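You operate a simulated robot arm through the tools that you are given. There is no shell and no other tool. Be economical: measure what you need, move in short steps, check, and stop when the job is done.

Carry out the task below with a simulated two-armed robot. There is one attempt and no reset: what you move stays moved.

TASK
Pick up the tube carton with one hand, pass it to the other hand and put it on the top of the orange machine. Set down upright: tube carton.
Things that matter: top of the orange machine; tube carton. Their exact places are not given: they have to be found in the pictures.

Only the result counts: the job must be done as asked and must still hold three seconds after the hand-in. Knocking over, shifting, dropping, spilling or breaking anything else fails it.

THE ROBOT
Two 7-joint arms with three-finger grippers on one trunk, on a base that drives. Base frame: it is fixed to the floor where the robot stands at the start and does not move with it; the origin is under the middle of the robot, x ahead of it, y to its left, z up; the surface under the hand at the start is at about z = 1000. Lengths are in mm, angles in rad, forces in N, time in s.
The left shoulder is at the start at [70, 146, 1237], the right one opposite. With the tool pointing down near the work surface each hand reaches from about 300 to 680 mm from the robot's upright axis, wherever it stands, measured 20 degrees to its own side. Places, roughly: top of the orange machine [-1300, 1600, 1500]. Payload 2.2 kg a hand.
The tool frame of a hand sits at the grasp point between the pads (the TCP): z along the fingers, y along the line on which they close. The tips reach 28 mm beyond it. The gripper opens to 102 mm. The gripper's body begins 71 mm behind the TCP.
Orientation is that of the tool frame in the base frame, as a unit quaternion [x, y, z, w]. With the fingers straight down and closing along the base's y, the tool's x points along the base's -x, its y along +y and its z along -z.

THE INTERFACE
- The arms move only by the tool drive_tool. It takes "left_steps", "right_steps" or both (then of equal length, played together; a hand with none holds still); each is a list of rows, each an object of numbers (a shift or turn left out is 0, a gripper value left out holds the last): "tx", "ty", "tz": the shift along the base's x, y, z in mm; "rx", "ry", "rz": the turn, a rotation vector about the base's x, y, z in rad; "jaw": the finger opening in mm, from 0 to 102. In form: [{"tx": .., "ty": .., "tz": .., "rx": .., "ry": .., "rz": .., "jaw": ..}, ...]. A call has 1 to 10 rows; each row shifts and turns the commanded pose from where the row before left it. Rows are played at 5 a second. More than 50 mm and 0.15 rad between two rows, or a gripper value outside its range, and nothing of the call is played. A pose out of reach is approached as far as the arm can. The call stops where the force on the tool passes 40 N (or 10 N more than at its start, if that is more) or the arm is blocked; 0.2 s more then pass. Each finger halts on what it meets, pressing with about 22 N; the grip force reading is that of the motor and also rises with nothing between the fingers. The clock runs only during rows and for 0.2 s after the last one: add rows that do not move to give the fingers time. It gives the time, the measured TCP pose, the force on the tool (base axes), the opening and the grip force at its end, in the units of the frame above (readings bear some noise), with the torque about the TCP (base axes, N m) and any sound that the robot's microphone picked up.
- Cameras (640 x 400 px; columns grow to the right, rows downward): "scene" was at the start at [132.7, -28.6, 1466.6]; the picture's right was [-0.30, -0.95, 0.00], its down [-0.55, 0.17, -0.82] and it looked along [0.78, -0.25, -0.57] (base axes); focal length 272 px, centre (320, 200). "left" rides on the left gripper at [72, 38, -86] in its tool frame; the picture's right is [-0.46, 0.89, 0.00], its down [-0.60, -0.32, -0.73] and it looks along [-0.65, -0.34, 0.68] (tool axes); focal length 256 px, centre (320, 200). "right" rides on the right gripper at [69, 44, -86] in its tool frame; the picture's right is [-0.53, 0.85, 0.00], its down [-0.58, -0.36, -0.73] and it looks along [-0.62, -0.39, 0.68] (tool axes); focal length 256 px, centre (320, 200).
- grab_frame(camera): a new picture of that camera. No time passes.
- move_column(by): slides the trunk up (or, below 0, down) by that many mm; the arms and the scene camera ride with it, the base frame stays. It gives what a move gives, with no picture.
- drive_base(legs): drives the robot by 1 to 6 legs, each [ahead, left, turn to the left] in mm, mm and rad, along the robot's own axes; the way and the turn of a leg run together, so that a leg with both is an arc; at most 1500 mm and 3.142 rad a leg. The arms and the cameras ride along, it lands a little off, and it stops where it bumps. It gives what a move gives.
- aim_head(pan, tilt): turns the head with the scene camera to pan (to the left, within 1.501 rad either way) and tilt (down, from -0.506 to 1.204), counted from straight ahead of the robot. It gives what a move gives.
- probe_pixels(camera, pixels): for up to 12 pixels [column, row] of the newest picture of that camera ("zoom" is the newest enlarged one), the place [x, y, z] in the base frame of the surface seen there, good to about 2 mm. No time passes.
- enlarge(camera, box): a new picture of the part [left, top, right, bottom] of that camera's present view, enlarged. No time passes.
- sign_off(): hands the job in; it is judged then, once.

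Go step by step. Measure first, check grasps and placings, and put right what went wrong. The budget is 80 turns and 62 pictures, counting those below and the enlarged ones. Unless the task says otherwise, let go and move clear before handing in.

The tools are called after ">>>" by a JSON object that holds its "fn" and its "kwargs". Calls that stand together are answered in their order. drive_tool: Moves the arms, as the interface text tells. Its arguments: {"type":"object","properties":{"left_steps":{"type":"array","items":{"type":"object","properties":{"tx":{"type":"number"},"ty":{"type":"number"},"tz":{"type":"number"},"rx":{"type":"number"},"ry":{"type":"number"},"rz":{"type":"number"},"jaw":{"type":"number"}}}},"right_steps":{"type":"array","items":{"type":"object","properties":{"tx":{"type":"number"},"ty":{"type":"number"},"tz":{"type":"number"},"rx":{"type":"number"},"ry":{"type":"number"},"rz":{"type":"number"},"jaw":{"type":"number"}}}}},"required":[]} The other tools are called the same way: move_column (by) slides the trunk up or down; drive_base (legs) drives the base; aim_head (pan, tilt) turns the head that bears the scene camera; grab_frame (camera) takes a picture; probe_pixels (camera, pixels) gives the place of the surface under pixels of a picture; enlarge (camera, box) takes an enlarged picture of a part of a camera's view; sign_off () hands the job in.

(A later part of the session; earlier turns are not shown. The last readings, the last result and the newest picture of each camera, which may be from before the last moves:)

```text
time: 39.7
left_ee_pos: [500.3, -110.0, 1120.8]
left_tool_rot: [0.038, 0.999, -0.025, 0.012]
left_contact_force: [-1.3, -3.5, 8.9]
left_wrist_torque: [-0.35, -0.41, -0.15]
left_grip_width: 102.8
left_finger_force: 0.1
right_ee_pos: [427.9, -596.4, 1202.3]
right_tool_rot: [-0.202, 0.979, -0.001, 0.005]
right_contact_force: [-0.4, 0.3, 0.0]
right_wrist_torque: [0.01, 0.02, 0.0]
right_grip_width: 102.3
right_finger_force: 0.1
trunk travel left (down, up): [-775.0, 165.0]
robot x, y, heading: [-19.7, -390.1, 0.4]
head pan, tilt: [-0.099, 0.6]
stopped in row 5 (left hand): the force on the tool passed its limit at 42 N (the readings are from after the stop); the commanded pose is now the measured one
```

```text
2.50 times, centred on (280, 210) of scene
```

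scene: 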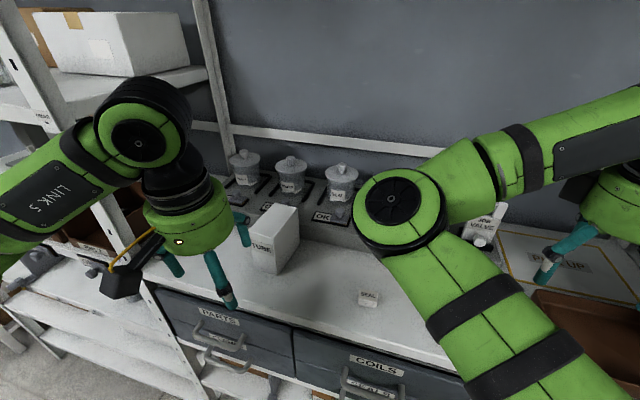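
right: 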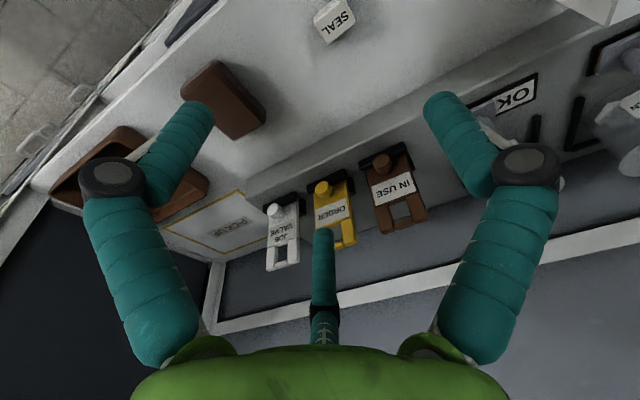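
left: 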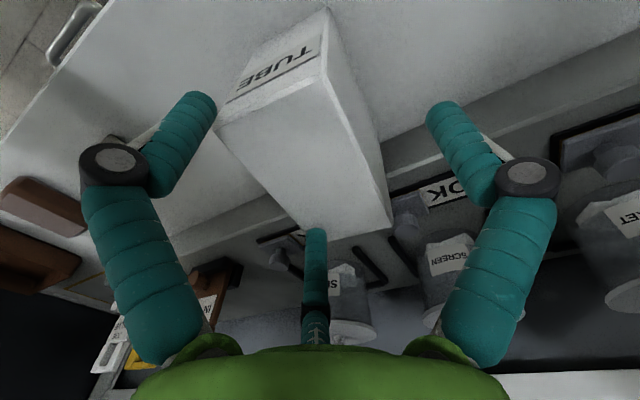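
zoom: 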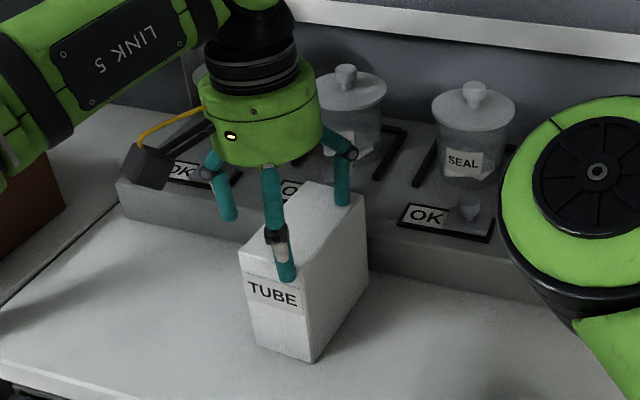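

Contact torque places the touch at about (+46,−39) from the TCP: the third finger is real, so this is effectively a three-finger hand. I'll instead grasp near the end face with the tool pitched almost horizontal. Retreat and pitch first.

>>> {"fn": "drive_tool", "kwargs": {"left_steps": [{"tz": 20}, {"tz": 40}, {"tx": -30, "tz": 20}, {"tx": -45}, {"tx": -45}, {"tx": -20, "ry": -0.12}, {"ry": -0.145}, {"ry": -0.145}, {"ry": -0.145}, {}]}}

>>> {"fn": "drive_tool", "kwargs": {"left_steps": [{"ry": -0.145, "ty": -5}, {"ry": -0.145, "ty": -5}, {"ry": -0.145, "ty": -5}, {"ry": -0.145}, {}, {}]}}

>>> {"fn": "grab_frame", "kwargs": {"camera": "scene"}}

```text
time: 41.9
left_ee_pos: [360.6, -106.0, 1198.2]
left_tool_rot: [0.041, 0.958, -0.012, 0.284]
left_contact_force: [0.5, 0.1, 0.1]
left_wrist_torque: [-0.04, 0.0, 0.02]
left_grip_width: 101.8
left_finger_force: 0.0
right_ee_pos: [428.3, -597.1, 1202.4]
right_tool_rot: [-0.202, 0.979, 0.001, 0.003]
right_contact_force: [-0.4, -0.2, 1.4]
right_wrist_torque: [0.0, 0.0, 0.02]
right_grip_width: 102.0
right_finger_force: 0.1
trunk travel left (down, up): [-775.0, 165.0]
robot x, y, heading: [-23.2, -390.7, 0.396]
head pan, tilt: [-0.099, 0.6]
```

```text
time: 43.3
left_ee_pos: [377.2, -119.2, 1202.3]
left_tool_rot: [0.042, 0.837, 0.001, 0.545]
left_contact_force: [-0.6, -0.5, 0.4]
left_wrist_torque: [-0.03, -0.03, -0.01]
left_grip_width: 101.9
left_finger_force: 0.1
left hand out of reach, approached as far as the arm can: row 4
right_ee_pos: [428.4, -596.9, 1201.6]
right_tool_rot: [-0.202, 0.979, 0.001, 0.003]
right_contact_force: [0.0, -0.7, 0.4]
right_wrist_torque: [-0.01, 0.01, 0.04]
right_grip_width: 101.9
right_finger_force: 0.0
trunk travel left (down, up): [-775.0, 165.0]
robot x, y, heading: [-23.7, -389.8, 0.395]
head pan, tilt: [-0.099, 0.6]
```

```text
30 pictures are left
```

scene: 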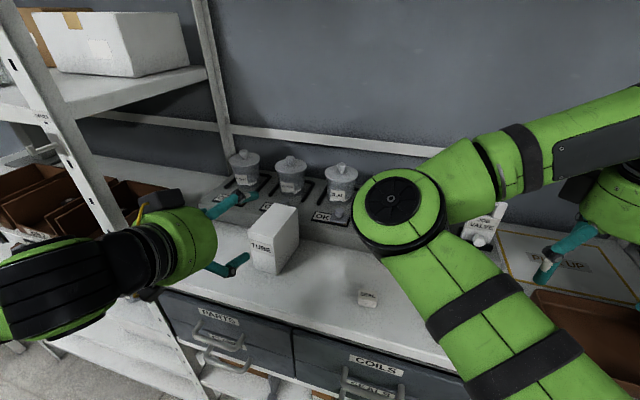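

Tool is 24° below horizontal. I lower it in front of the carton's near face.

>>> {"fn": "drive_tool", "kwargs": {"left_steps": [{"tz": -40, "ty": -7}, {"tz": -40, "ty": -7}, {"tz": -40}, {"tz": -7}, {}]}}

>>> {"fn": "grab_frame", "kwargs": {"camera": "left"}}

>>> {"fn": "enlarge", "kwargs": {"camera": "scene", "box": [130, 160, 370, 310]}}

```text
time: 44.5
left_ee_pos: [385.1, -134.4, 1084.6]
left_tool_rot: [0.054, 0.832, -0.005, 0.552]
left_contact_force: [0.5, -0.3, 0.2]
left_wrist_torque: [0.01, 0.01, 0.0]
left_grip_width: 102.1
left_finger_force: 0.1
left hand out of reach, approached as far as the arm can: row 1, 3, 4
right_ee_pos: [427.4, -594.8, 1202.9]
right_tool_rot: [-0.202, 0.979, -0.001, 0.003]
right_contact_force: [-0.5, 0.7, 0.0]
right_wrist_torque: [0.03, 0.0, -0.03]
right_grip_width: 102.1
right_finger_force: 0.2
trunk travel left (down, up): [-775.0, 165.0]
robot x, y, heading: [-18.7, -394.0, 0.398]
head pan, tilt: [-0.099, 0.6]
```

```text
29 pictures are left
```

left: 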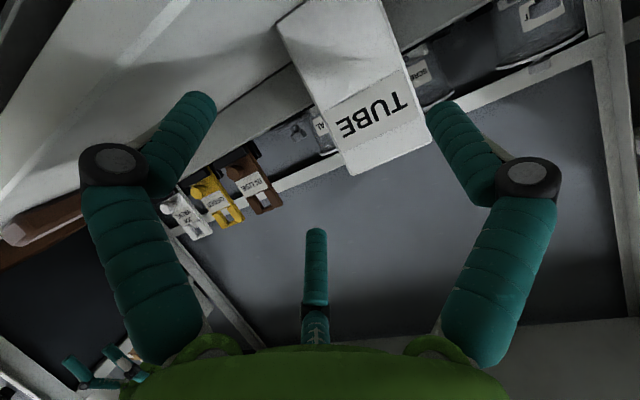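

```text
2.67 times, centred on (250, 235) of scene
```

zoom: 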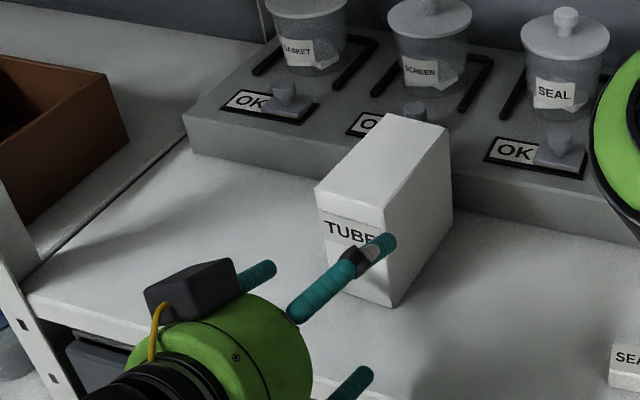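

>>> {"fn": "probe_pixels", "kwargs": {"camera": "zoom", "pixels": [[190, 290], [260, 272], [385, 243], [330, 290], [358, 375], [320, 190], [385, 205], [392, 300], [448, 128], [345, 280]]}}

```text
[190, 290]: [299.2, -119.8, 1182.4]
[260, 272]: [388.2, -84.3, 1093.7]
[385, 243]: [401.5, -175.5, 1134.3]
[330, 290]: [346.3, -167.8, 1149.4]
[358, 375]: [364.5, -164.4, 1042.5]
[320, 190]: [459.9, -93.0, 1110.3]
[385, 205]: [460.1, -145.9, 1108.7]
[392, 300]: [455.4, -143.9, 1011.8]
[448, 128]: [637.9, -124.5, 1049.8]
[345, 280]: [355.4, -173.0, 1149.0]
```

Fingers straddle the carton evenly (single at y −84, pair at ≈−160; carton −92…−149). I advance.

>>> {"fn": "drive_tool", "kwargs": {"left_steps": [{"tx": 18, "tz": -2}, {"tx": 18, "tz": -2}, {"tx": 18, "tz": -2}, {"tx": 17}, {"tx": 16}, {}]}}

>>> {"fn": "grab_frame", "kwargs": {"camera": "left"}}

>>> {"fn": "enlarge", "kwargs": {"camera": "scene", "box": [130, 160, 370, 310]}}

```text
time: 45.9
left_ee_pos: [468.2, -125.7, 1071.6]
left_tool_rot: [0.042, 0.837, 0.0, 0.546]
left_contact_force: [-0.1, -0.3, 0.8]
left_wrist_torque: [-0.01, 0.0, -0.02]
left_grip_width: 102.2
left_finger_force: 0.0
left hand out of reach, approached as far as the arm can: row 1
right_ee_pos: [428.1, -595.5, 1202.2]
right_tool_rot: [-0.202, 0.979, 0.0, 0.003]
right_contact_force: [0.3, -0.1, -0.7]
right_wrist_torque: [0.05, 0.01, -0.02]
right_grip_width: 101.9
right_finger_force: 0.1
trunk travel left (down, up): [-775.0, 165.0]
robot x, y, heading: [-26.6, -391.0, 0.396]
head pan, tilt: [-0.099, 0.6]
```

```text
27 pictures are left
```

left: 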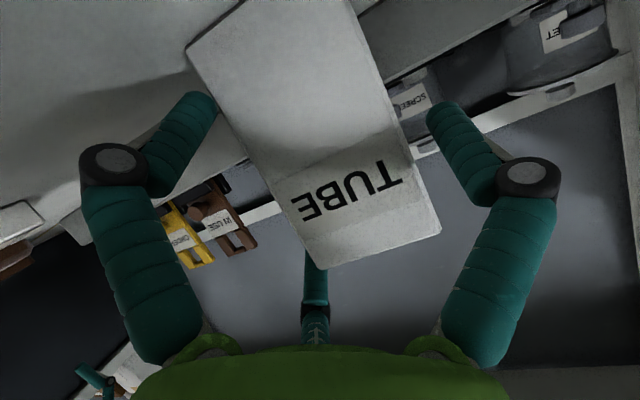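

```text
2.67 times, centred on (250, 235) of scene
```

zoom: 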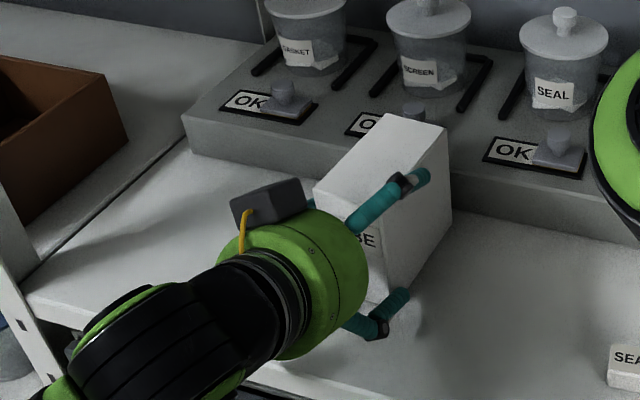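

Fingers are alongside the carton with no contact. I close gently in steps.

>>> {"fn": "drive_tool", "kwargs": {"left_steps": [{"jaw": 95}, {"jaw": 88}, {"jaw": 82}, {"jaw": 76}, {"jaw": 70}, {"jaw": 60}, {"jaw": 40}, {"jaw": 0}, {}, {}]}}

>>> {"fn": "enlarge", "kwargs": {"camera": "scene", "box": [130, 160, 370, 310]}}

```text
time: 48.1
left_ee_pos: [468.0, -125.6, 1072.0]
left_tool_rot: [0.043, 0.837, 0.0, 0.545]
left_contact_force: [-0.8, -1.3, 2.4]
left_wrist_torque: [-0.21, -0.06, -0.11]
left_grip_width: 84.1
left_finger_force: 21.8
right_ee_pos: [428.0, -596.5, 1202.0]
right_tool_rot: [-0.202, 0.979, 0.001, 0.004]
right_contact_force: [-0.3, -0.1, 0.1]
right_wrist_torque: [0.0, -0.02, -0.01]
right_grip_width: 101.8
right_finger_force: 0.1
trunk travel left (down, up): [-775.0, 165.0]
robot x, y, heading: [-19.7, -389.1, 0.396]
head pan, tilt: [-0.099, 0.6]
```

```text
2.67 times, centred on (250, 235) of scene
```

zoom: 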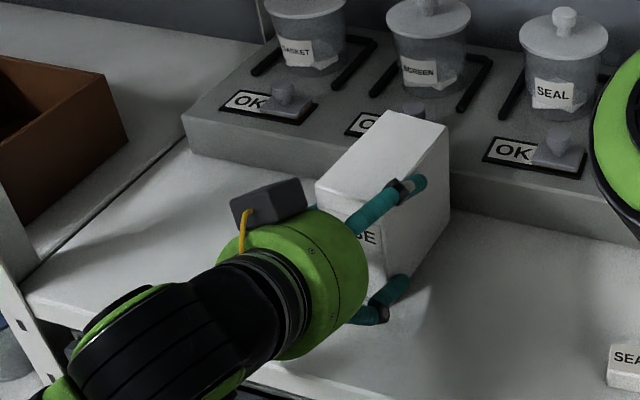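

Gripped at 84 mm with 21.8 N. Lift test.

>>> {"fn": "drive_tool", "kwargs": {"left_steps": [{"tz": 10}, {"tz": 15}, {"tz": 20}, {}]}}

>>> {"fn": "enlarge", "kwargs": {"camera": "scene", "box": [130, 130, 370, 310]}}

```text
time: 49.1
left_ee_pos: [468.9, -125.0, 1114.9]
left_tool_rot: [0.043, 0.838, 0.0, 0.544]
left_contact_force: [-0.8, 1.0, -3.0]
left_wrist_torque: [-0.06, 0.17, -0.02]
left_grip_width: 84.1
left_finger_force: 21.6
right_ee_pos: [429.9, -596.8, 1201.6]
right_tool_rot: [-0.202, 0.979, 0.0, 0.003]
right_contact_force: [0.6, 0.3, 0.2]
right_wrist_torque: [-0.01, -0.04, 0.0]
right_grip_width: 102.1
right_finger_force: 0.1
trunk travel left (down, up): [-775.0, 165.0]
robot x, y, heading: [-18.8, -392.4, 0.398]
head pan, tilt: [-0.099, 0.6]
```

```text
2.22 times, centred on (250, 220) of scene
```

zoom: 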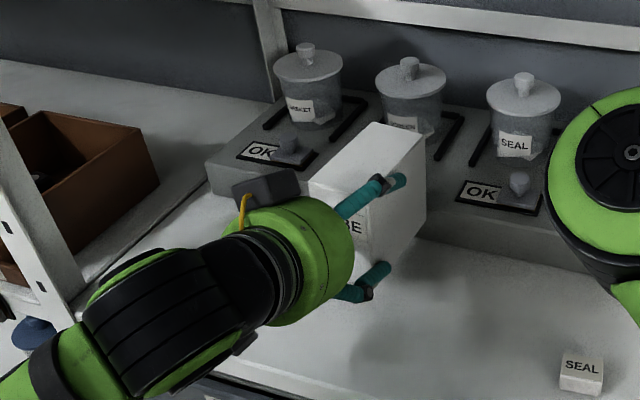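

The carton is held and level. I lift and back away from the bench.

>>> {"fn": "drive_tool", "kwargs": {"left_steps": [{"tz": 35}, {"tz": 35}, {"tz": 35}, {"tz": 25}, {}]}}

>>> {"fn": "drive_base", "kwargs": {"legs": [[-550, 0, 0]]}}

>>> {"fn": "aim_head", "kwargs": {"pan": 0, "tilt": 0.55}}

>>> {"fn": "grab_frame", "kwargs": {"camera": "scene"}}

```text
time: 50.3
left_ee_pos: [469.8, -125.3, 1245.6]
left_tool_rot: [0.042, 0.838, 0.001, 0.544]
left_contact_force: [-0.1, 0.9, -1.9]
left_wrist_torque: [-0.01, 0.16, 0.0]
left_grip_width: 84.2
left_finger_force: 22.0
right_ee_pos: [430.0, -595.5, 1201.7]
right_tool_rot: [-0.201, 0.98, 0.0, 0.004]
right_contact_force: [0.0, 0.4, 0.6]
right_wrist_torque: [0.01, 0.0, -0.01]
right_grip_width: 101.9
right_finger_force: 0.0
trunk travel left (down, up): [-775.0, 165.0]
robot x, y, heading: [-21.0, -390.7, 0.398]
head pan, tilt: [-0.099, 0.6]
```

```text
time: 53.5
left_ee_pos: [-36.8, -336.6, 1244.8]
left_tool_rot: [0.041, 0.838, 0.001, 0.544]
left_contact_force: [-0.2, 1.7, -2.7]
left_wrist_torque: [0.02, 0.13, 0.0]
left_grip_width: 83.9
left_finger_force: 22.2
right_ee_pos: [-76.0, -806.6, 1201.9]
right_tool_rot: [-0.204, 0.979, 0.0, 0.002]
right_contact_force: [0.0, -0.1, -0.6]
right_wrist_torque: [0.02, 0.01, -0.05]
right_grip_width: 101.8
right_finger_force: 0.1
trunk travel left (down, up): [-775.0, 165.0]
robot x, y, heading: [-528.0, -603.4, 0.398]
head pan, tilt: [-0.099, 0.6]
```

```text
time: 54.1
left_ee_pos: [-37.3, -337.9, 1244.9]
left_tool_rot: [0.042, 0.838, 0.001, 0.544]
left_contact_force: [0.1, 0.5, -3.8]
left_wrist_torque: [-0.01, 0.14, -0.02]
left_grip_width: 83.7
left_finger_force: 21.9
right_ee_pos: [-77.4, -808.1, 1202.0]
right_tool_rot: [-0.204, 0.979, -0.001, 0.004]
right_contact_force: [-0.4, -0.3, 0.3]
right_wrist_torque: [-0.02, -0.02, 0.01]
right_grip_width: 102.0
right_finger_force: 0.0
trunk travel left (down, up): [-775.0, 165.0]
robot x, y, heading: [-528.3, -602.4, 0.397]
head pan, tilt: [0.0, 0.55]
```

```text
23 pictures are left
```

scene: 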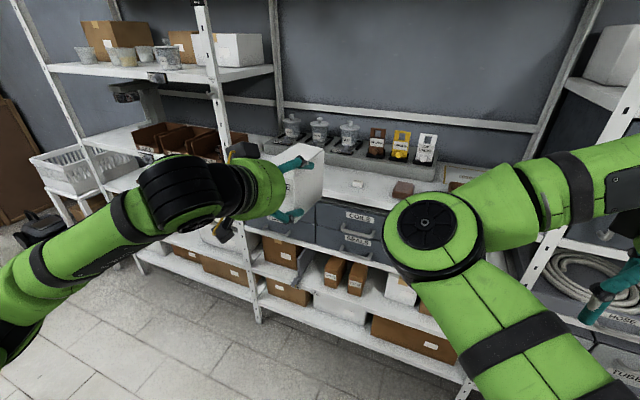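

Backed off with the carton held. I square the base to heading 0 for simple geometry, then yaw and pitch the right hand to point left.

>>> {"fn": "drive_base", "kwargs": {"legs": [[0, 0, -0.397]]}}

>>> {"fn": "drive_tool", "kwargs": {"right_steps": [{"rz": 0.145, "tx": 8, "ty": -6}, {"rz": 0.145, "tx": 8, "ty": -6}, {"rz": 0.145, "tx": 8, "ty": -6}, {"rz": 0.145, "tx": 8, "ty": -6}, {"rz": 0.145}, {"rz": 0.145}, {"rz": 0.145}, {"rz": 0.145}, {"rz": 0.145}, {"rz": 0.145}]}}

>>> {"fn": "drive_tool", "kwargs": {"right_steps": [{"rz": 0.12}, {"rx": 0.145}, {"rx": 0.145}, {"rx": 0.145}, {"rx": 0.145}, {"rx": 0.145}, {"rx": 0.145}, {"rx": 0.145}, {"rx": 0.13}, {}]}}

>>> {"fn": "grab_frame", "kwargs": {"camera": "scene"}}

```text
time: 55.8
left_ee_pos: [27.9, -547.2, 1245.3]
left_tool_rot: [0.208, 0.813, -0.109, 0.533]
left_contact_force: [-0.5, 0.1, -1.9]
left_wrist_torque: [0.02, 0.11, 0.02]
left_grip_width: 84.0
left_finger_force: 21.9
right_ee_pos: [-191.5, -966.0, 1202.0]
right_tool_rot: [-0.005, 1.0, 0.0, 0.004]
right_contact_force: [0.0, 0.2, 0.6]
right_wrist_torque: [0.02, 0.0, -0.01]
right_grip_width: 102.0
right_finger_force: 0.1
trunk travel left (down, up): [-775.0, 165.0]
robot x, y, heading: [-530.0, -603.4, 0.001]
head pan, tilt: [0.0, 0.55]
```

```text
time: 58.0
left_ee_pos: [27.8, -548.7, 1245.2]
left_tool_rot: [0.207, 0.813, -0.107, 0.533]
left_contact_force: [0.9, -0.1, -3.1]
left_wrist_torque: [0.0, 0.11, -0.02]
left_grip_width: 83.7
left_finger_force: 21.6
right_ee_pos: [-159.8, -991.7, 1201.8]
right_tool_rot: [-0.668, 0.744, 0.002, 0.002]
right_contact_force: [-0.3, 0.1, 0.0]
right_wrist_torque: [0.03, -0.04, 0.0]
right_grip_width: 102.1
right_finger_force: 0.1
trunk travel left (down, up): [-775.0, 165.0]
robot x, y, heading: [-528.4, -603.2, -0.001]
head pan, tilt: [0.0, 0.55]
```

```text
time: 60.1
left_ee_pos: [28.6, -547.5, 1244.8]
left_tool_rot: [0.206, 0.813, -0.107, 0.534]
left_contact_force: [-0.1, 1.2, -2.0]
left_wrist_torque: [0.0, 0.1, 0.01]
left_grip_width: 83.8
left_finger_force: 21.9
right_ee_pos: [-158.3, -989.9, 1202.8]
right_tool_rot: [0.596, -0.59, -0.383, -0.387]
right_contact_force: [-0.6, -0.3, -0.1]
right_wrist_torque: [-0.02, 0.02, -0.01]
right_grip_width: 101.9
right_finger_force: 0.2
trunk travel left (down, up): [-775.0, 165.0]
robot x, y, heading: [-526.2, -602.7, -0.003]
head pan, tilt: [0.0, 0.55]
```

```text
22 pictures are left
```

scene: 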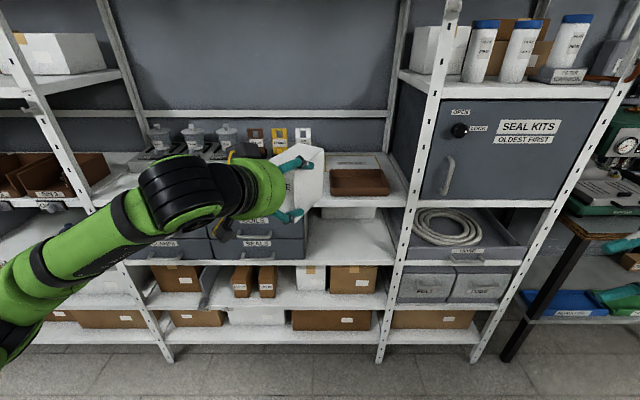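

Both rotate well and the right elbow has left the middle. Now I yaw the left hand to point right and bring the carton to the middle.

>>> {"fn": "drive_tool", "kwargs": {"left_steps": [{"tx": -13, "ty": -20, "rz": -0.14}, {"tx": -13, "ty": -20, "rz": -0.14}, {"tx": -13, "ty": -20, "rz": -0.14}, {"tx": -13, "ty": -20, "rz": -0.14}, {"tx": -13, "ty": -20, "rz": -0.14}, {"tx": -13, "ty": -20, "rz": -0.14}, {"tx": -13, "ty": -20, "rz": -0.14}, {"tx": -13, "ty": -20, "rz": -0.145}, {}]}}

>>> {"fn": "aim_head", "kwargs": {"pan": -0.2, "tilt": 0.6}}

>>> {"fn": "grab_frame", "kwargs": {"camera": "scene"}}

```text
time: 62.1
left_ee_pos: [-41.6, -655.7, 1246.0]
left_tool_rot: [0.489, 0.682, -0.295, 0.458]
left_contact_force: [0.6, 0.4, -1.6]
left_wrist_torque: [0.12, 0.08, 0.02]
left_grip_width: 83.7
left_finger_force: 22.0
left hand out of reach, approached as far as the arm can: row 6, 7, 8
right_ee_pos: [-160.6, -991.4, 1200.2]
right_tool_rot: [0.596, -0.59, -0.383, -0.387]
right_contact_force: [-0.7, -0.1, 1.1]
right_wrist_torque: [-0.02, -0.01, 0.0]
right_grip_width: 101.9
right_finger_force: 0.0
trunk travel left (down, up): [-775.0, 165.0]
robot x, y, heading: [-529.9, -604.2, 0.0]
head pan, tilt: [0.0, 0.55]
```

```text
time: 62.9
left_ee_pos: [-41.7, -655.0, 1244.9]
left_tool_rot: [0.49, 0.681, -0.295, 0.457]
left_contact_force: [0.2, 0.4, -3.3]
left_wrist_torque: [0.06, 0.07, 0.01]
left_grip_width: 83.8
left_finger_force: 21.6
right_ee_pos: [-160.2, -990.7, 1202.4]
right_tool_rot: [0.596, -0.59, -0.383, -0.388]
right_contact_force: [-0.1, -0.8, 0.0]
right_wrist_torque: [-0.01, 0.01, 0.0]
right_grip_width: 102.4
right_finger_force: 0.1
trunk travel left (down, up): [-775.0, 165.0]
robot x, y, heading: [-526.7, -599.9, -0.002]
head pan, tilt: [-0.201, 0.6]
```

```text
21 pictures are left
```

scene: 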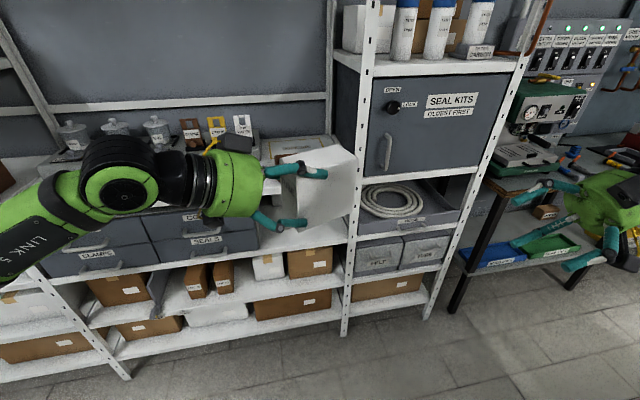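

Left yaw stops at −1.2 rad. I draw the left hand closer to the body and match the right hand's yaw.

>>> {"fn": "drive_tool", "kwargs": {"left_steps": [{"tx": -20}, {"tx": -20}, {"tx": -20}, {"tx": -20}, {}], "right_steps": [{"rz": 0.125, "tz": 15}, {"rz": 0.125, "tz": 15}, {"rz": 0.125, "tz": 13}, {"tx": 30}, {"tx": 30}]}}

```text
time: 64.1
left_ee_pos: [-120.7, -654.1, 1244.3]
left_tool_rot: [0.488, 0.682, -0.295, 0.458]
left_contact_force: [1.5, 0.1, -3.0]
left_wrist_torque: [0.1, 0.07, -0.06]
left_grip_width: 83.8
left_finger_force: 22.1
right_ee_pos: [-160.6, -936.4, 1199.8]
right_tool_rot: [0.695, -0.47, -0.448, -0.309]
right_contact_force: [1.7, 0.0, 0.6]
right_wrist_torque: [0.01, 0.05, 0.02]
right_grip_width: 101.8
right_finger_force: 0.2
right hand out of reach, approached as far as the arm can: row 2, 3, 4, 5
trunk travel left (down, up): [-775.0, 165.0]
robot x, y, heading: [-529.6, -599.3, -0.002]
head pan, tilt: [-0.201, 0.6]
```

>>> {"fn": "drive_tool", "kwargs": {"left_steps": [{"tx": -20}, {"tx": -20}, {}, {}, {}, {}], "right_steps": [{"ty": 25, "tz": 9}, {"ty": 25, "tz": 9, "tx": 5}, {"ty": 25, "tz": 9, "tx": 10}, {"ty": 25, "tz": 9, "tx": 15}, {"ty": 25, "tz": 9, "tx": 20}, {}]}}

>>> {"fn": "aim_head", "kwargs": {"pan": -0.3, "tilt": 0.75}}

>>> {"fn": "grab_frame", "kwargs": {"camera": "scene"}}

```text
time: 65.5
left_ee_pos: [-161.5, -654.9, 1245.9]
left_tool_rot: [0.489, 0.682, -0.294, 0.458]
left_contact_force: [-0.4, 0.2, -1.9]
left_wrist_torque: [0.13, 0.08, 0.0]
left_grip_width: 83.6
left_finger_force: 22.3
right_ee_pos: [-130.2, -812.3, 1227.5]
right_tool_rot: [0.695, -0.471, -0.446, -0.311]
right_contact_force: [0.9, -0.1, 0.6]
right_wrist_torque: [0.02, 0.03, 0.01]
right_grip_width: 102.0
right_finger_force: 0.1
right hand out of reach, approached as far as the arm can: row 4, 5
trunk travel left (down, up): [-775.0, 165.0]
robot x, y, heading: [-526.9, -606.1, 0.001]
head pan, tilt: [-0.201, 0.6]
```

```text
time: 66.2
left_ee_pos: [-161.6, -654.9, 1246.5]
left_tool_rot: [0.489, 0.682, -0.294, 0.457]
left_contact_force: [-0.3, 0.7, -1.6]
left_wrist_torque: [0.09, 0.08, 0.01]
left_grip_width: 83.5
left_finger_force: 22.5
right_ee_pos: [-130.8, -812.1, 1228.0]
right_tool_rot: [0.696, -0.47, -0.446, -0.309]
right_contact_force: [-0.8, 0.2, 0.1]
right_wrist_torque: [-0.02, 0.01, 0.03]
right_grip_width: 101.9
right_finger_force: 0.0
trunk travel left (down, up): [-775.0, 165.0]
robot x, y, heading: [-529.5, -604.5, 0.003]
head pan, tilt: [-0.3, 0.75]
```

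```text
20 pictures are left
```

scene: 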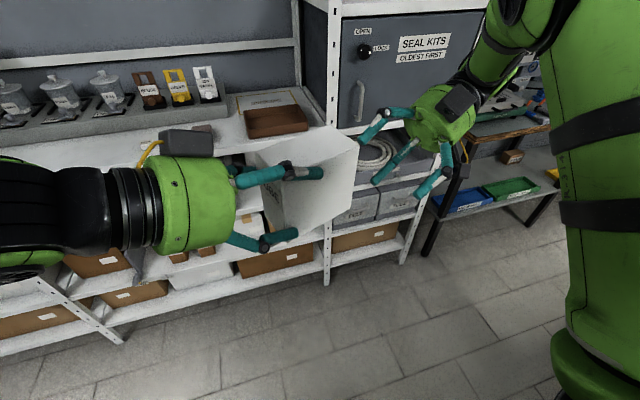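

Good view: carton end (355,165) faces the right hand. I probe the carton faces for exact alignment.

>>> {"fn": "probe_pixels", "kwargs": {"camera": "scene", "pixels": [[270, 150], [320, 132], [350, 150], [300, 158], [335, 195], [280, 222], [348, 188], [296, 210], [387, 112], [405, 150], [425, 190], [256, 148]]}}

>>> {"fn": "grab_frame", "kwargs": {"camera": "right"}}

```text
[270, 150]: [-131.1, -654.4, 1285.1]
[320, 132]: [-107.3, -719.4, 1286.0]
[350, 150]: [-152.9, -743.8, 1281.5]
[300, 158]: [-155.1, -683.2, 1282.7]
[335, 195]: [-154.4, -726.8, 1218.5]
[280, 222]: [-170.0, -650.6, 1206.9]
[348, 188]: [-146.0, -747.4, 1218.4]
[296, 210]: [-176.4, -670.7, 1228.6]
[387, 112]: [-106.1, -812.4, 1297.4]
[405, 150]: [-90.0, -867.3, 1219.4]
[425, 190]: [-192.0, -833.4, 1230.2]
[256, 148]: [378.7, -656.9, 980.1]
```

```text
19 pictures are left
```

right: 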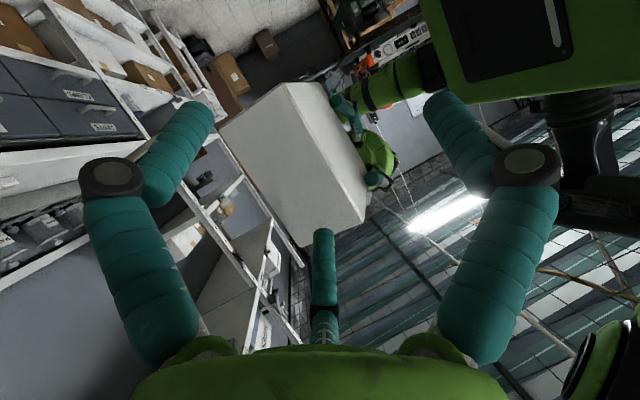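

Box end is ≈92 mm along from the left TCP; the right hand needs to be 51 mm laterally over. I draw the left hand back 55 mm for this and raise the right by 15 mm.

>>> {"fn": "drive_tool", "kwargs": {"left_steps": [{"tx": -19}, {"tx": -18}, {"tx": -18}, {}], "right_steps": [{"tz": 5, "ty": 3}, {"tz": 5, "ty": 3}, {"tz": 5, "ty": 3}, {}]}}

```text
time: 67.2
left_ee_pos: [-196.8, -663.4, 1256.6]
left_tool_rot: [0.49, 0.681, -0.295, 0.457]
left_contact_force: [-0.4, 0.2, -2.0]
left_wrist_torque: [0.1, 0.03, 0.02]
left_grip_width: 83.8
left_finger_force: 22.0
left hand out of reach, approached as far as the arm can: row 2, 3
right_ee_pos: [-137.2, -802.8, 1234.2]
right_tool_rot: [0.696, -0.471, -0.445, -0.31]
right_contact_force: [-0.7, -0.2, -0.6]
right_wrist_torque: [0.01, 0.0, 0.02]
right_grip_width: 102.0
right_finger_force: 0.1
right hand out of reach, approached as far as the arm can: row 1, 2, 3
trunk travel left (down, up): [-775.0, 165.0]
robot x, y, heading: [-522.8, -602.7, 0.0]
head pan, tilt: [-0.3, 0.75]
```

>>> {"fn": "drive_tool", "kwargs": {"left_steps": [{"tz": -10}, {"tz": -8}, {}], "right_steps": [{"tx": 8, "ty": 7, "tz": 3}, {"tx": 7, "ty": 7, "tz": 3}, {}]}}

```text
time: 68.0
left_ee_pos: [-191.7, -666.9, 1240.4]
left_tool_rot: [0.491, 0.681, -0.295, 0.455]
left_contact_force: [-8.1, 9.1, -5.4]
left_wrist_torque: [0.11, 0.05, -0.04]
left_grip_width: 83.7
left_finger_force: 22.9
left hand out of reach, approached as far as the arm can: row 1, 2
right_ee_pos: [-133.3, -790.3, 1228.4]
right_tool_rot: [0.695, -0.47, -0.446, -0.311]
right_contact_force: [8.3, -10.2, 2.4]
right_wrist_torque: [0.57, 0.3, -0.48]
right_grip_width: 103.2
right_finger_force: 0.0
right hand out of reach, approached as far as the arm can: row 1, 2
trunk travel left (down, up): [-775.0, 165.0]
robot x, y, heading: [-530.5, -602.3, 0.001]
head pan, tilt: [-0.3, 0.75]
```

Fingers brushed the carton; I back the right hand off and probe what limits it.

>>> {"fn": "drive_tool", "kwargs": {"right_steps": [{"tx": 7, "ty": -18}, {"tx": 7, "ty": -18}, {}], "left_steps": [{}, {}, {}]}}

>>> {"fn": "drive_tool", "kwargs": {"right_steps": [{"tz": -30}, {"tz": -30}, {"tx": 20}, {"tx": 20}, {}]}}

>>> {"fn": "drive_tool", "kwargs": {"right_steps": [{"rz": -0.12}, {"rz": -0.12}, {"tx": 20}, {"tx": 20}, {}]}}

```text
time: 68.8
left_ee_pos: [-190.7, -665.2, 1241.6]
left_tool_rot: [0.489, 0.682, -0.295, 0.458]
left_contact_force: [0.6, -0.4, -2.6]
left_wrist_torque: [0.09, 0.14, 0.04]
left_grip_width: 83.7
left_finger_force: 21.9
right_ee_pos: [-128.5, -824.5, 1222.1]
right_tool_rot: [0.696, -0.471, -0.446, -0.309]
right_contact_force: [-0.3, -0.3, -0.2]
right_wrist_torque: [0.01, -0.01, 0.0]
right_grip_width: 102.2
right_finger_force: 0.0
right hand out of reach, approached as far as the arm can: row 1, 2
trunk travel left (down, up): [-775.0, 165.0]
robot x, y, heading: [-526.7, -602.9, 0.001]
head pan, tilt: [-0.3, 0.75]
```

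```text
time: 70.0
left_ee_pos: [-190.4, -665.7, 1240.9]
left_tool_rot: [0.489, 0.682, -0.294, 0.458]
left_contact_force: [-0.4, 0.1, -2.7]
left_wrist_torque: [0.07, 0.06, -0.03]
left_grip_width: 83.8
left_finger_force: 22.5
right_ee_pos: [-88.8, -824.7, 1163.2]
right_tool_rot: [0.696, -0.469, -0.448, -0.308]
right_contact_force: [-1.0, 0.3, 0.3]
right_wrist_torque: [0.01, -0.01, -0.02]
right_grip_width: 102.1
right_finger_force: 0.1
trunk travel left (down, up): [-775.0, 165.0]
robot x, y, heading: [-526.0, -603.7, -0.006]
head pan, tilt: [-0.3, 0.75]
```

```text
time: 71.2
left_ee_pos: [-192.0, -667.7, 1240.9]
left_tool_rot: [0.49, 0.681, -0.295, 0.457]
left_contact_force: [-0.1, -0.1, -2.6]
left_wrist_torque: [0.06, 0.07, -0.01]
left_grip_width: 83.6
left_finger_force: 21.6
right_ee_pos: [-48.5, -826.2, 1163.1]
right_tool_rot: [0.633, -0.55, -0.407, -0.361]
right_contact_force: [0.3, 0.7, -0.4]
right_wrist_torque: [-0.02, -0.02, -0.03]
right_grip_width: 101.6
right_finger_force: 0.1
trunk travel left (down, up): [-775.0, 165.0]
robot x, y, heading: [-524.4, -606.0, 0.004]
head pan, tilt: [-0.3, 0.75]
```

Lower height frees the right arm fully. I lower the left hand 80 mm and restore the right yaw.

>>> {"fn": "drive_tool", "kwargs": {"left_steps": [{"tz": -27, "tx": 4}, {"tz": -27, "tx": 4}, {"tz": -26}, {}, {}], "right_steps": [{"rz": 0.12}, {"rz": 0.12}, {"tx": -18}, {"tx": -18}, {}]}}

>>> {"fn": "grab_frame", "kwargs": {"camera": "scene"}}

```text
time: 72.4
left_ee_pos: [-173.5, -671.7, 1162.4]
left_tool_rot: [0.489, 0.682, -0.295, 0.457]
left_contact_force: [0.6, -0.5, -2.2]
left_wrist_torque: [0.12, 0.06, -0.01]
left_grip_width: 83.7
left_finger_force: 21.9
left hand out of reach, approached as far as the arm can: row 1, 3
right_ee_pos: [-103.2, -816.5, 1149.6]
right_tool_rot: [0.695, -0.469, -0.449, -0.309]
right_contact_force: [-0.6, -0.1, 0.4]
right_wrist_torque: [0.0, 0.02, 0.01]
right_grip_width: 102.2
right_finger_force: 0.1
right hand out of reach, approached as far as the arm can: row 2
trunk travel left (down, up): [-775.0, 165.0]
robot x, y, heading: [-527.2, -602.8, 0.002]
head pan, tilt: [-0.3, 0.75]
```

```text
18 pictures are left
```

scene: 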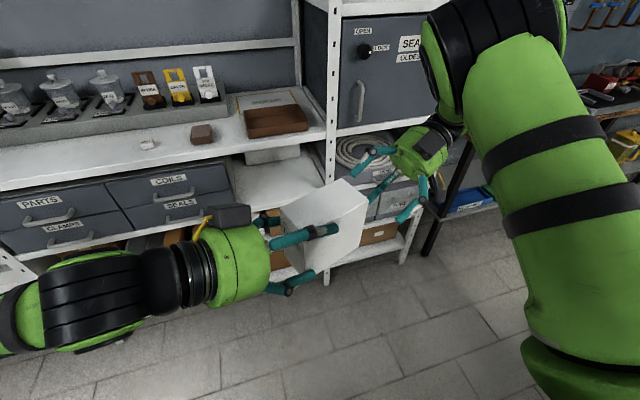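

>>> {"fn": "probe_pixels", "kwargs": {"camera": "scene", "pixels": [[345, 190], [362, 205], [325, 212], [340, 245], [355, 240], [300, 205], [318, 245], [330, 196], [378, 152], [405, 215], [385, 185], [363, 225]]}}

```text
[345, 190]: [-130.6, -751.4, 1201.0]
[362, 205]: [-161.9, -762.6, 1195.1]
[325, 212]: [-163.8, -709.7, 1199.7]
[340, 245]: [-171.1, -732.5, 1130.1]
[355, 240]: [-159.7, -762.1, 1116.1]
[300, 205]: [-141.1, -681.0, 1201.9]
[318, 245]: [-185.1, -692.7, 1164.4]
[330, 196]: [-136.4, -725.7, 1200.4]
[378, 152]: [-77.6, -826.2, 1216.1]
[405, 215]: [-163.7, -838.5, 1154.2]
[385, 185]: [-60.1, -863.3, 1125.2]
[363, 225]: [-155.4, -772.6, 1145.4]
```

Carton end is at s≈101 along the axis, center lateral +8. I fine-align the right hand first.

>>> {"fn": "drive_tool", "kwargs": {"right_steps": [{"tx": 5, "ty": 2, "tz": 6}, {"tx": 4, "ty": 1.5, "tz": 6}, {}]}}

```text
time: 73.2
left_ee_pos: [-173.2, -671.4, 1162.4]
left_tool_rot: [0.489, 0.681, -0.295, 0.458]
left_contact_force: [-0.3, -0.6, -3.0]
left_wrist_torque: [0.06, 0.03, 0.0]
left_grip_width: 83.9
left_finger_force: 21.9
right_ee_pos: [-94.4, -812.4, 1163.1]
right_tool_rot: [0.695, -0.468, -0.449, -0.309]
right_contact_force: [-0.1, -0.1, -0.4]
right_wrist_torque: [0.0, 0.03, 0.02]
right_grip_width: 102.2
right_finger_force: 0.1
trunk travel left (down, up): [-775.0, 165.0]
robot x, y, heading: [-527.1, -603.9, -0.001]
head pan, tilt: [-0.3, 0.75]
```

Aligned (lat 22, z equal). I advance the right hand over the carton's end.

>>> {"fn": "drive_tool", "kwargs": {"right_steps": [{"tx": -5.4, "ty": 13.8}, {"tx": -5.4, "ty": 13.8}, {"tx": -5.4, "ty": 13.8}, {"tx": -5.4, "ty": 13.8}, {"tx": -5.4, "ty": 13.8}, {}]}}

>>> {"fn": "enlarge", "kwargs": {"camera": "scene", "box": [220, 120, 480, 300]}}

>>> {"fn": "grab_frame", "kwargs": {"camera": "right"}}

```text
time: 74.6
left_ee_pos: [-173.0, -672.2, 1161.1]
left_tool_rot: [0.489, 0.682, -0.294, 0.458]
left_contact_force: [0.3, -0.1, -2.5]
left_wrist_torque: [0.07, 0.08, 0.02]
left_grip_width: 83.9
left_finger_force: 22.3
right_ee_pos: [-121.2, -744.8, 1161.0]
right_tool_rot: [0.696, -0.468, -0.449, -0.309]
right_contact_force: [0.7, -0.4, -0.5]
right_wrist_torque: [0.0, -0.02, -0.02]
right_grip_width: 102.0
right_finger_force: 0.1
trunk travel left (down, up): [-775.0, 165.0]
robot x, y, heading: [-525.5, -603.5, -0.001]
head pan, tilt: [-0.3, 0.75]
```

```text
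2.22 times, centred on (350, 210) of scene
```

zoom: 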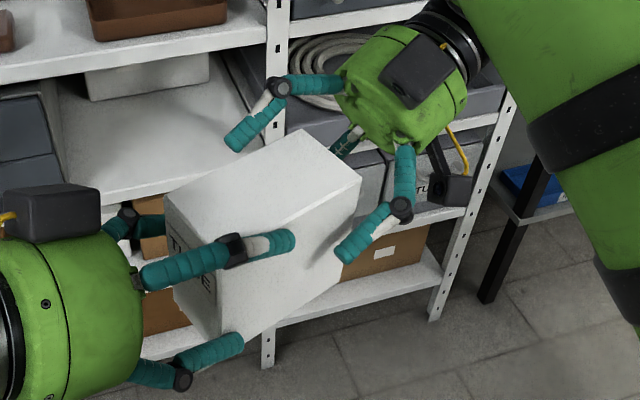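

```text
16 pictures are left
```

right: 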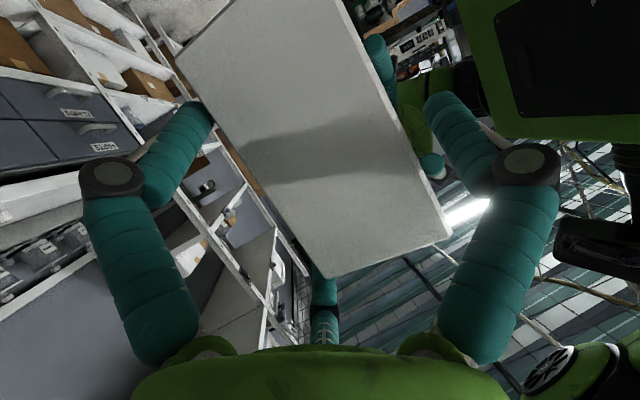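

The view matches the left's good pre-grasp. I go 8 mm deeper and close the right fingers gently while the left holds.

>>> {"fn": "drive_tool", "kwargs": {"right_steps": [{"tx": -3, "ty": 7.5}, {"jaw": 95}, {"jaw": 90}, {"jaw": 86}, {"jaw": 82}, {"jaw": 76}, {"jaw": 60}, {"jaw": 0}, {}, {}]}}

>>> {"fn": "enlarge", "kwargs": {"camera": "scene", "box": [220, 120, 480, 300]}}

```text
time: 76.8
left_ee_pos: [-173.5, -671.8, 1162.3]
left_tool_rot: [0.489, 0.681, -0.296, 0.457]
left_contact_force: [-10.0, 7.0, 1.9]
left_wrist_torque: [-0.28, 1.36, 0.19]
left_grip_width: 83.9
left_finger_force: 21.9
right_ee_pos: [-123.1, -736.2, 1160.2]
right_tool_rot: [0.696, -0.469, -0.447, -0.31]
right_contact_force: [10.4, -6.1, -1.4]
right_wrist_torque: [0.14, -1.52, -0.5]
right_grip_width: 85.3
right_finger_force: 22.1
trunk travel left (down, up): [-775.0, 165.0]
robot x, y, heading: [-526.6, -603.9, 0.002]
head pan, tilt: [-0.3, 0.75]
```

```text
2.22 times, centred on (350, 210) of scene
```

zoom: 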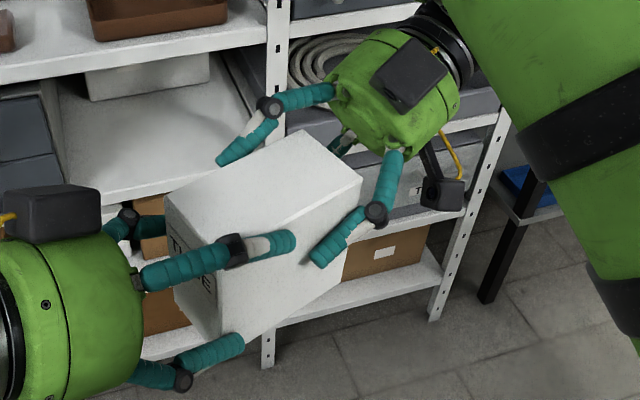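

Right holds at 85 mm with 22 N. I release the left and withdraw it along its axis.

>>> {"fn": "drive_tool", "kwargs": {"left_steps": [{"jaw": 88}, {"jaw": 95}, {"jaw": 102}, {}], "right_steps": [{}, {}, {}, {}]}}

>>> {"fn": "grab_frame", "kwargs": {"camera": "scene"}}

```text
time: 77.8
left_ee_pos: [-173.2, -672.7, 1161.5]
left_tool_rot: [0.489, 0.681, -0.294, 0.458]
left_contact_force: [-0.6, -0.4, 0.9]
left_wrist_torque: [-0.01, 0.01, 0.02]
left_grip_width: 101.6
left_finger_force: 0.2
right_ee_pos: [-124.4, -736.0, 1160.4]
right_tool_rot: [0.696, -0.469, -0.449, -0.308]
right_contact_force: [0.8, 0.0, 0.5]
right_wrist_torque: [-0.05, -0.09, -0.02]
right_grip_width: 83.9
right_finger_force: 21.7
trunk travel left (down, up): [-775.0, 165.0]
robot x, y, heading: [-529.2, -602.9, -0.002]
head pan, tilt: [-0.3, 0.75]
```

```text
14 pictures are left
```

scene: 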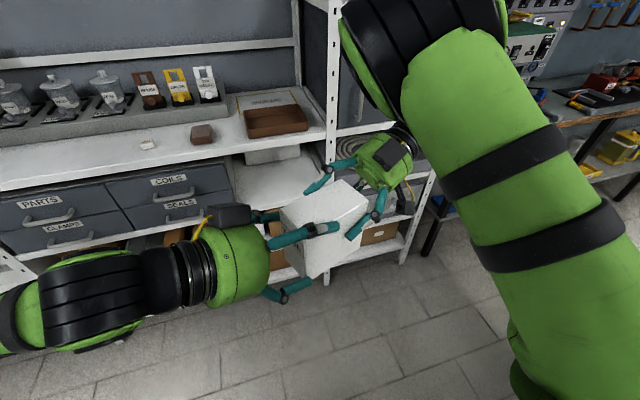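

Left is open and clear. I draw the right hand with the carton away along its known path.

>>> {"fn": "drive_tool", "kwargs": {"right_steps": [{"tx": 5.4, "ty": -13.8}, {"tx": 5.4, "ty": -13.8}, {"tx": 5.4, "ty": -13.8}, {"tx": 5.4, "ty": -13.8}, {"tx": 5.4, "ty": -13.8}, {"tx": 5.4, "ty": -13.8}, {}], "left_steps": [{"ty": 8}, {"ty": 15}, {"ty": 15}, {"ty": 20}, {"ty": 20}, {"ty": 20}, {}]}}

>>> {"fn": "grab_frame", "kwargs": {"camera": "scene"}}

```text
time: 79.4
left_ee_pos: [-151.3, -579.3, 1165.0]
left_tool_rot: [0.49, 0.682, -0.294, 0.457]
left_contact_force: [0.2, 0.2, 0.0]
left_wrist_torque: [-0.02, -0.03, -0.01]
left_grip_width: 102.1
left_finger_force: 0.1
left hand out of reach, approached as far as the arm can: row 1, 2, 3, 4, 5
right_ee_pos: [-90.7, -818.6, 1160.6]
right_tool_rot: [0.695, -0.47, -0.448, -0.309]
right_contact_force: [-0.2, 0.3, -0.4]
right_wrist_torque: [-0.04, -0.04, 0.02]
right_grip_width: 83.8
right_finger_force: 21.7
trunk travel left (down, up): [-775.0, 165.0]
robot x, y, heading: [-527.8, -603.8, -0.003]
head pan, tilt: [-0.3, 0.75]
```

```text
13 pictures are left
```

scene: 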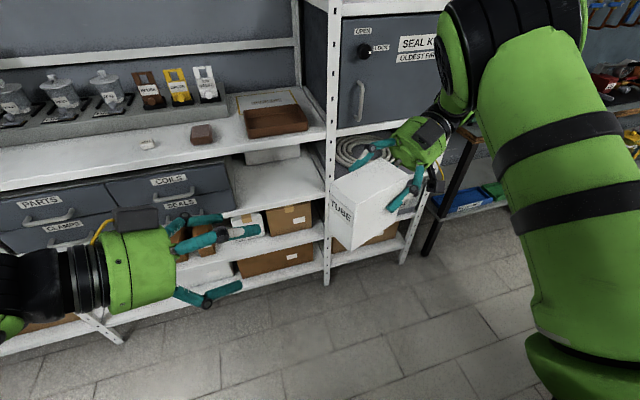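

Handover done: the right hand alone holds the carton. I turn the robot left towards the machine, raise the trunk and look.

>>> {"fn": "drive_base", "kwargs": {"legs": [[0, 0, 1.57]]}}

>>> {"fn": "move_column", "kwargs": {"by": 160}}

>>> {"fn": "aim_head", "kwargs": {"pan": 0.25, "tilt": 0.25}}

>>> {"fn": "grab_frame", "kwargs": {"camera": "scene"}}

```text
time: 82.8
left_ee_pos: [-399.1, -249.1, 1165.4]
left_tool_rot: [0.004, 0.838, 0.013, 0.545]
left_contact_force: [-0.1, -1.1, 0.4]
left_wrist_torque: [0.02, -0.01, 0.11]
left_grip_width: 101.6
left_finger_force: 0.1
right_ee_pos: [-167.7, -237.6, 1149.9]
right_tool_rot: [0.831, 0.041, -0.555, 0.024]
right_contact_force: [0.2, -1.1, -0.1]
right_wrist_torque: [0.08, -0.13, -0.07]
right_grip_width: 83.8
right_finger_force: 21.8
trunk travel left (down, up): [-775.0, 165.0]
robot x, y, heading: [-523.0, -600.8, 1.292]
head pan, tilt: [-0.3, 0.75]
stopped in leg 1: the robot was blocked; the commanded pose is now the measured one
```

```text
time: 84.6
left_ee_pos: [-417.2, -233.7, 1324.7]
left_tool_rot: [-0.007, 0.838, 0.019, 0.546]
left_contact_force: [-1.1, -0.2, 0.2]
left_wrist_torque: [0.01, 0.01, -0.01]
left_grip_width: 101.9
left_finger_force: 0.0
right_ee_pos: [-182.4, -226.6, 1312.8]
right_tool_rot: [0.833, 0.043, -0.551, 0.029]
right_contact_force: [0.6, -0.5, -2.0]
right_wrist_torque: [0.0, -0.07, -0.02]
right_grip_width: 83.2
right_finger_force: 22.1
trunk travel left (down, up): [-935.0, 5.0]
robot x, y, heading: [-521.8, -602.0, 1.298]
head pan, tilt: [-0.3, 0.75]
```

```text
time: 85.6
left_ee_pos: [-416.2, -234.0, 1322.2]
left_tool_rot: [-0.009, 0.838, 0.02, 0.546]
left_contact_force: [-1.0, 1.1, -0.1]
left_wrist_torque: [-0.01, 0.0, -0.05]
left_grip_width: 102.2
left_finger_force: 0.1
right_ee_pos: [-181.3, -225.7, 1312.2]
right_tool_rot: [0.833, 0.044, -0.551, 0.03]
right_contact_force: [0.3, 0.3, -2.6]
right_wrist_torque: [0.05, -0.03, -0.01]
right_grip_width: 83.5
right_finger_force: 22.1
trunk travel left (down, up): [-935.0, 5.0]
robot x, y, heading: [-524.1, -603.8, 1.294]
head pan, tilt: [0.25, 0.25]
```

```text
12 pictures are left
```

scene: 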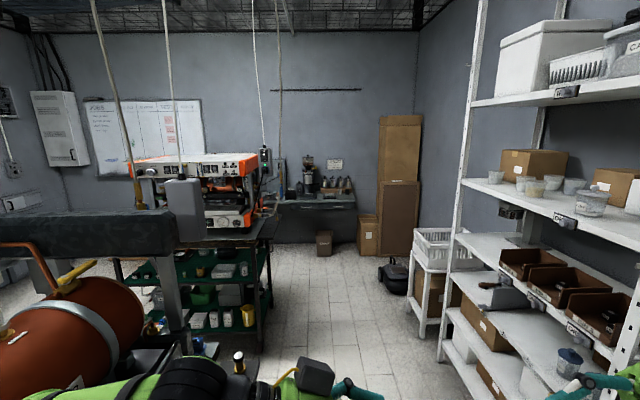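

The turn was blocked at heading 1.29; there's a tank/bench at left. I measure obstacles and the machine.

>>> {"fn": "probe_pixels", "kwargs": {"camera": "scene", "pixels": [[190, 160], [240, 158], [225, 155], [215, 215], [110, 230], [185, 205], [100, 330], [240, 365], [195, 345], [240, 250], [262, 300], [150, 310]]}}

>>> {"fn": "aim_head", "kwargs": {"pan": 1.2, "tilt": 0.6}}

>>> {"fn": "grab_frame", "kwargs": {"camera": "scene"}}

```text
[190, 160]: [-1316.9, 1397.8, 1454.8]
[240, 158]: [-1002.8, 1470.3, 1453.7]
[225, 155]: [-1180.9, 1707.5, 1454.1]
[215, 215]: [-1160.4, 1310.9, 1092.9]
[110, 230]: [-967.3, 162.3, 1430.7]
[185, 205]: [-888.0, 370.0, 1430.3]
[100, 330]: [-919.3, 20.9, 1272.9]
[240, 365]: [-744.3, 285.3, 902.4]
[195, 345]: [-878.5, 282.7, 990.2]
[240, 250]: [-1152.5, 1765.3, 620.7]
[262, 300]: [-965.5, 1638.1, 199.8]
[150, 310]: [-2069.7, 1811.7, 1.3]
```

```text
time: 86.8
left_ee_pos: [-416.3, -234.5, 1321.2]
left_tool_rot: [-0.009, 0.837, 0.019, 0.547]
left_contact_force: [-0.8, 0.6, -0.1]
left_wrist_torque: [0.0, -0.03, -0.02]
left_grip_width: 102.1
left_finger_force: 0.1
right_ee_pos: [-181.5, -227.3, 1311.8]
right_tool_rot: [0.834, 0.044, -0.55, 0.029]
right_contact_force: [0.6, 0.5, -3.2]
right_wrist_torque: [0.04, -0.07, 0.04]
right_grip_width: 83.4
right_finger_force: 21.6
trunk travel left (down, up): [-935.0, 5.0]
robot x, y, heading: [-525.7, -604.2, 1.301]
head pan, tilt: [1.201, 0.6]
```

```text
11 pictures are left
```

scene: 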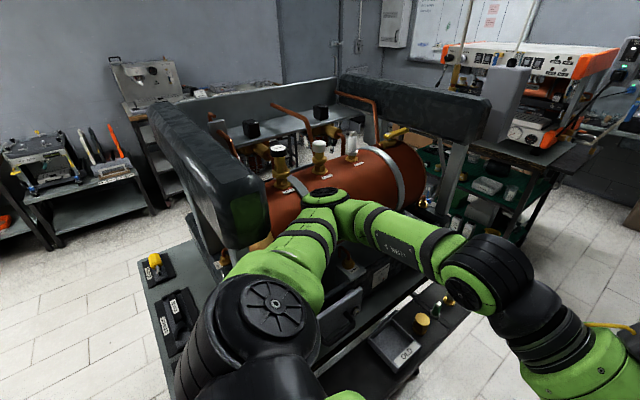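

The left elbow touched the tank area; I sidestep right into the aisle, square up, and drive forward partway.

>>> {"fn": "drive_base", "kwargs": {"legs": [[0, -290, 0], [0, 0, 0.27], [750, 0, 0]]}}

>>> {"fn": "aim_head", "kwargs": {"pan": 0.75, "tilt": 0.35}}

>>> {"fn": "grab_frame", "kwargs": {"camera": "scene"}}

```text
time: 93.4
left_ee_pos: [-253.1, 429.5, 1327.8]
left_tool_rot: [-0.117, 0.825, 0.098, 0.543]
left_contact_force: [0.2, 0.4, -0.4]
left_wrist_torque: [0.04, 0.04, -0.01]
left_grip_width: 101.8
left_finger_force: 0.1
right_ee_pos: [-29.3, 501.0, 1320.9]
right_tool_rot: [0.823, 0.159, -0.536, 0.098]
right_contact_force: [0.6, 0.0, -2.8]
right_wrist_torque: [0.06, -0.07, 0.02]
right_grip_width: 83.6
right_finger_force: 22.0
trunk travel left (down, up): [-935.0, 5.0]
robot x, y, heading: [-242.8, 64.4, 1.576]
head pan, tilt: [1.201, 0.6]
```

```text
time: 94.3
left_ee_pos: [-253.6, 432.5, 1326.1]
left_tool_rot: [-0.119, 0.825, 0.099, 0.544]
left_contact_force: [0.7, 0.1, -0.5]
left_wrist_torque: [-0.01, -0.03, 0.01]
left_grip_width: 101.9
left_finger_force: 0.1
right_ee_pos: [-29.4, 503.3, 1320.1]
right_tool_rot: [0.823, 0.159, -0.536, 0.099]
right_contact_force: [0.2, -0.7, -2.2]
right_wrist_torque: [0.0, -0.06, -0.04]
right_grip_width: 83.3
right_finger_force: 22.2
trunk travel left (down, up): [-935.0, 5.0]
robot x, y, heading: [-245.9, 65.5, 1.573]
head pan, tilt: [0.75, 0.351]
```

```text
10 pictures are left
```

scene: 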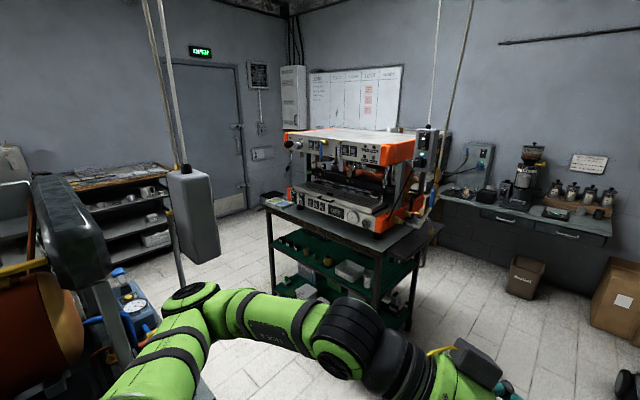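

Clear view of the machine's top. I measure it.

>>> {"fn": "enlarge", "kwargs": {"camera": "scene", "box": [260, 100, 460, 250]}}

>>> {"fn": "probe_pixels", "kwargs": {"camera": "scene", "pixels": [[290, 131], [330, 136], [372, 142], [345, 131], [390, 137], [410, 135], [385, 142], [422, 140], [380, 148], [395, 128], [405, 225], [432, 215]]}}

```text
2.67 times, centred on (360, 175) of scene
```

zoom: 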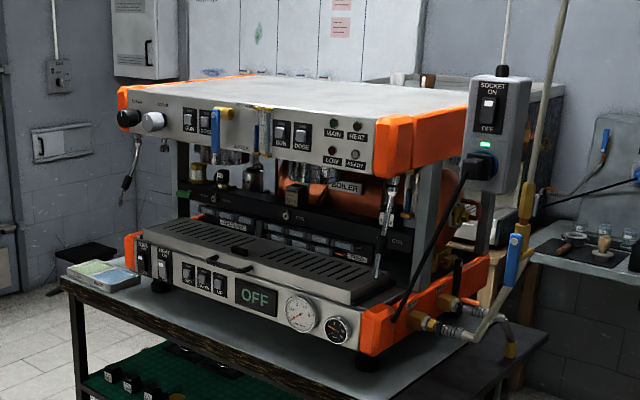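

```text
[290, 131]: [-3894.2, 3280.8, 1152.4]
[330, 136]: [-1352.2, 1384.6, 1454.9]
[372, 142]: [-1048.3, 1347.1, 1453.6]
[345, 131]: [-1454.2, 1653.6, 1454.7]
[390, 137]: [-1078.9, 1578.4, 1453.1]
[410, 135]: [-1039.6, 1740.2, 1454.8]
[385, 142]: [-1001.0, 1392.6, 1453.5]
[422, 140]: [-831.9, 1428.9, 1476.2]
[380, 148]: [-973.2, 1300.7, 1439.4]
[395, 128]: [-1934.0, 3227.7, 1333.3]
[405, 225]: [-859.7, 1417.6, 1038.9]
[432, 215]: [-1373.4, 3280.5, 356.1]
```

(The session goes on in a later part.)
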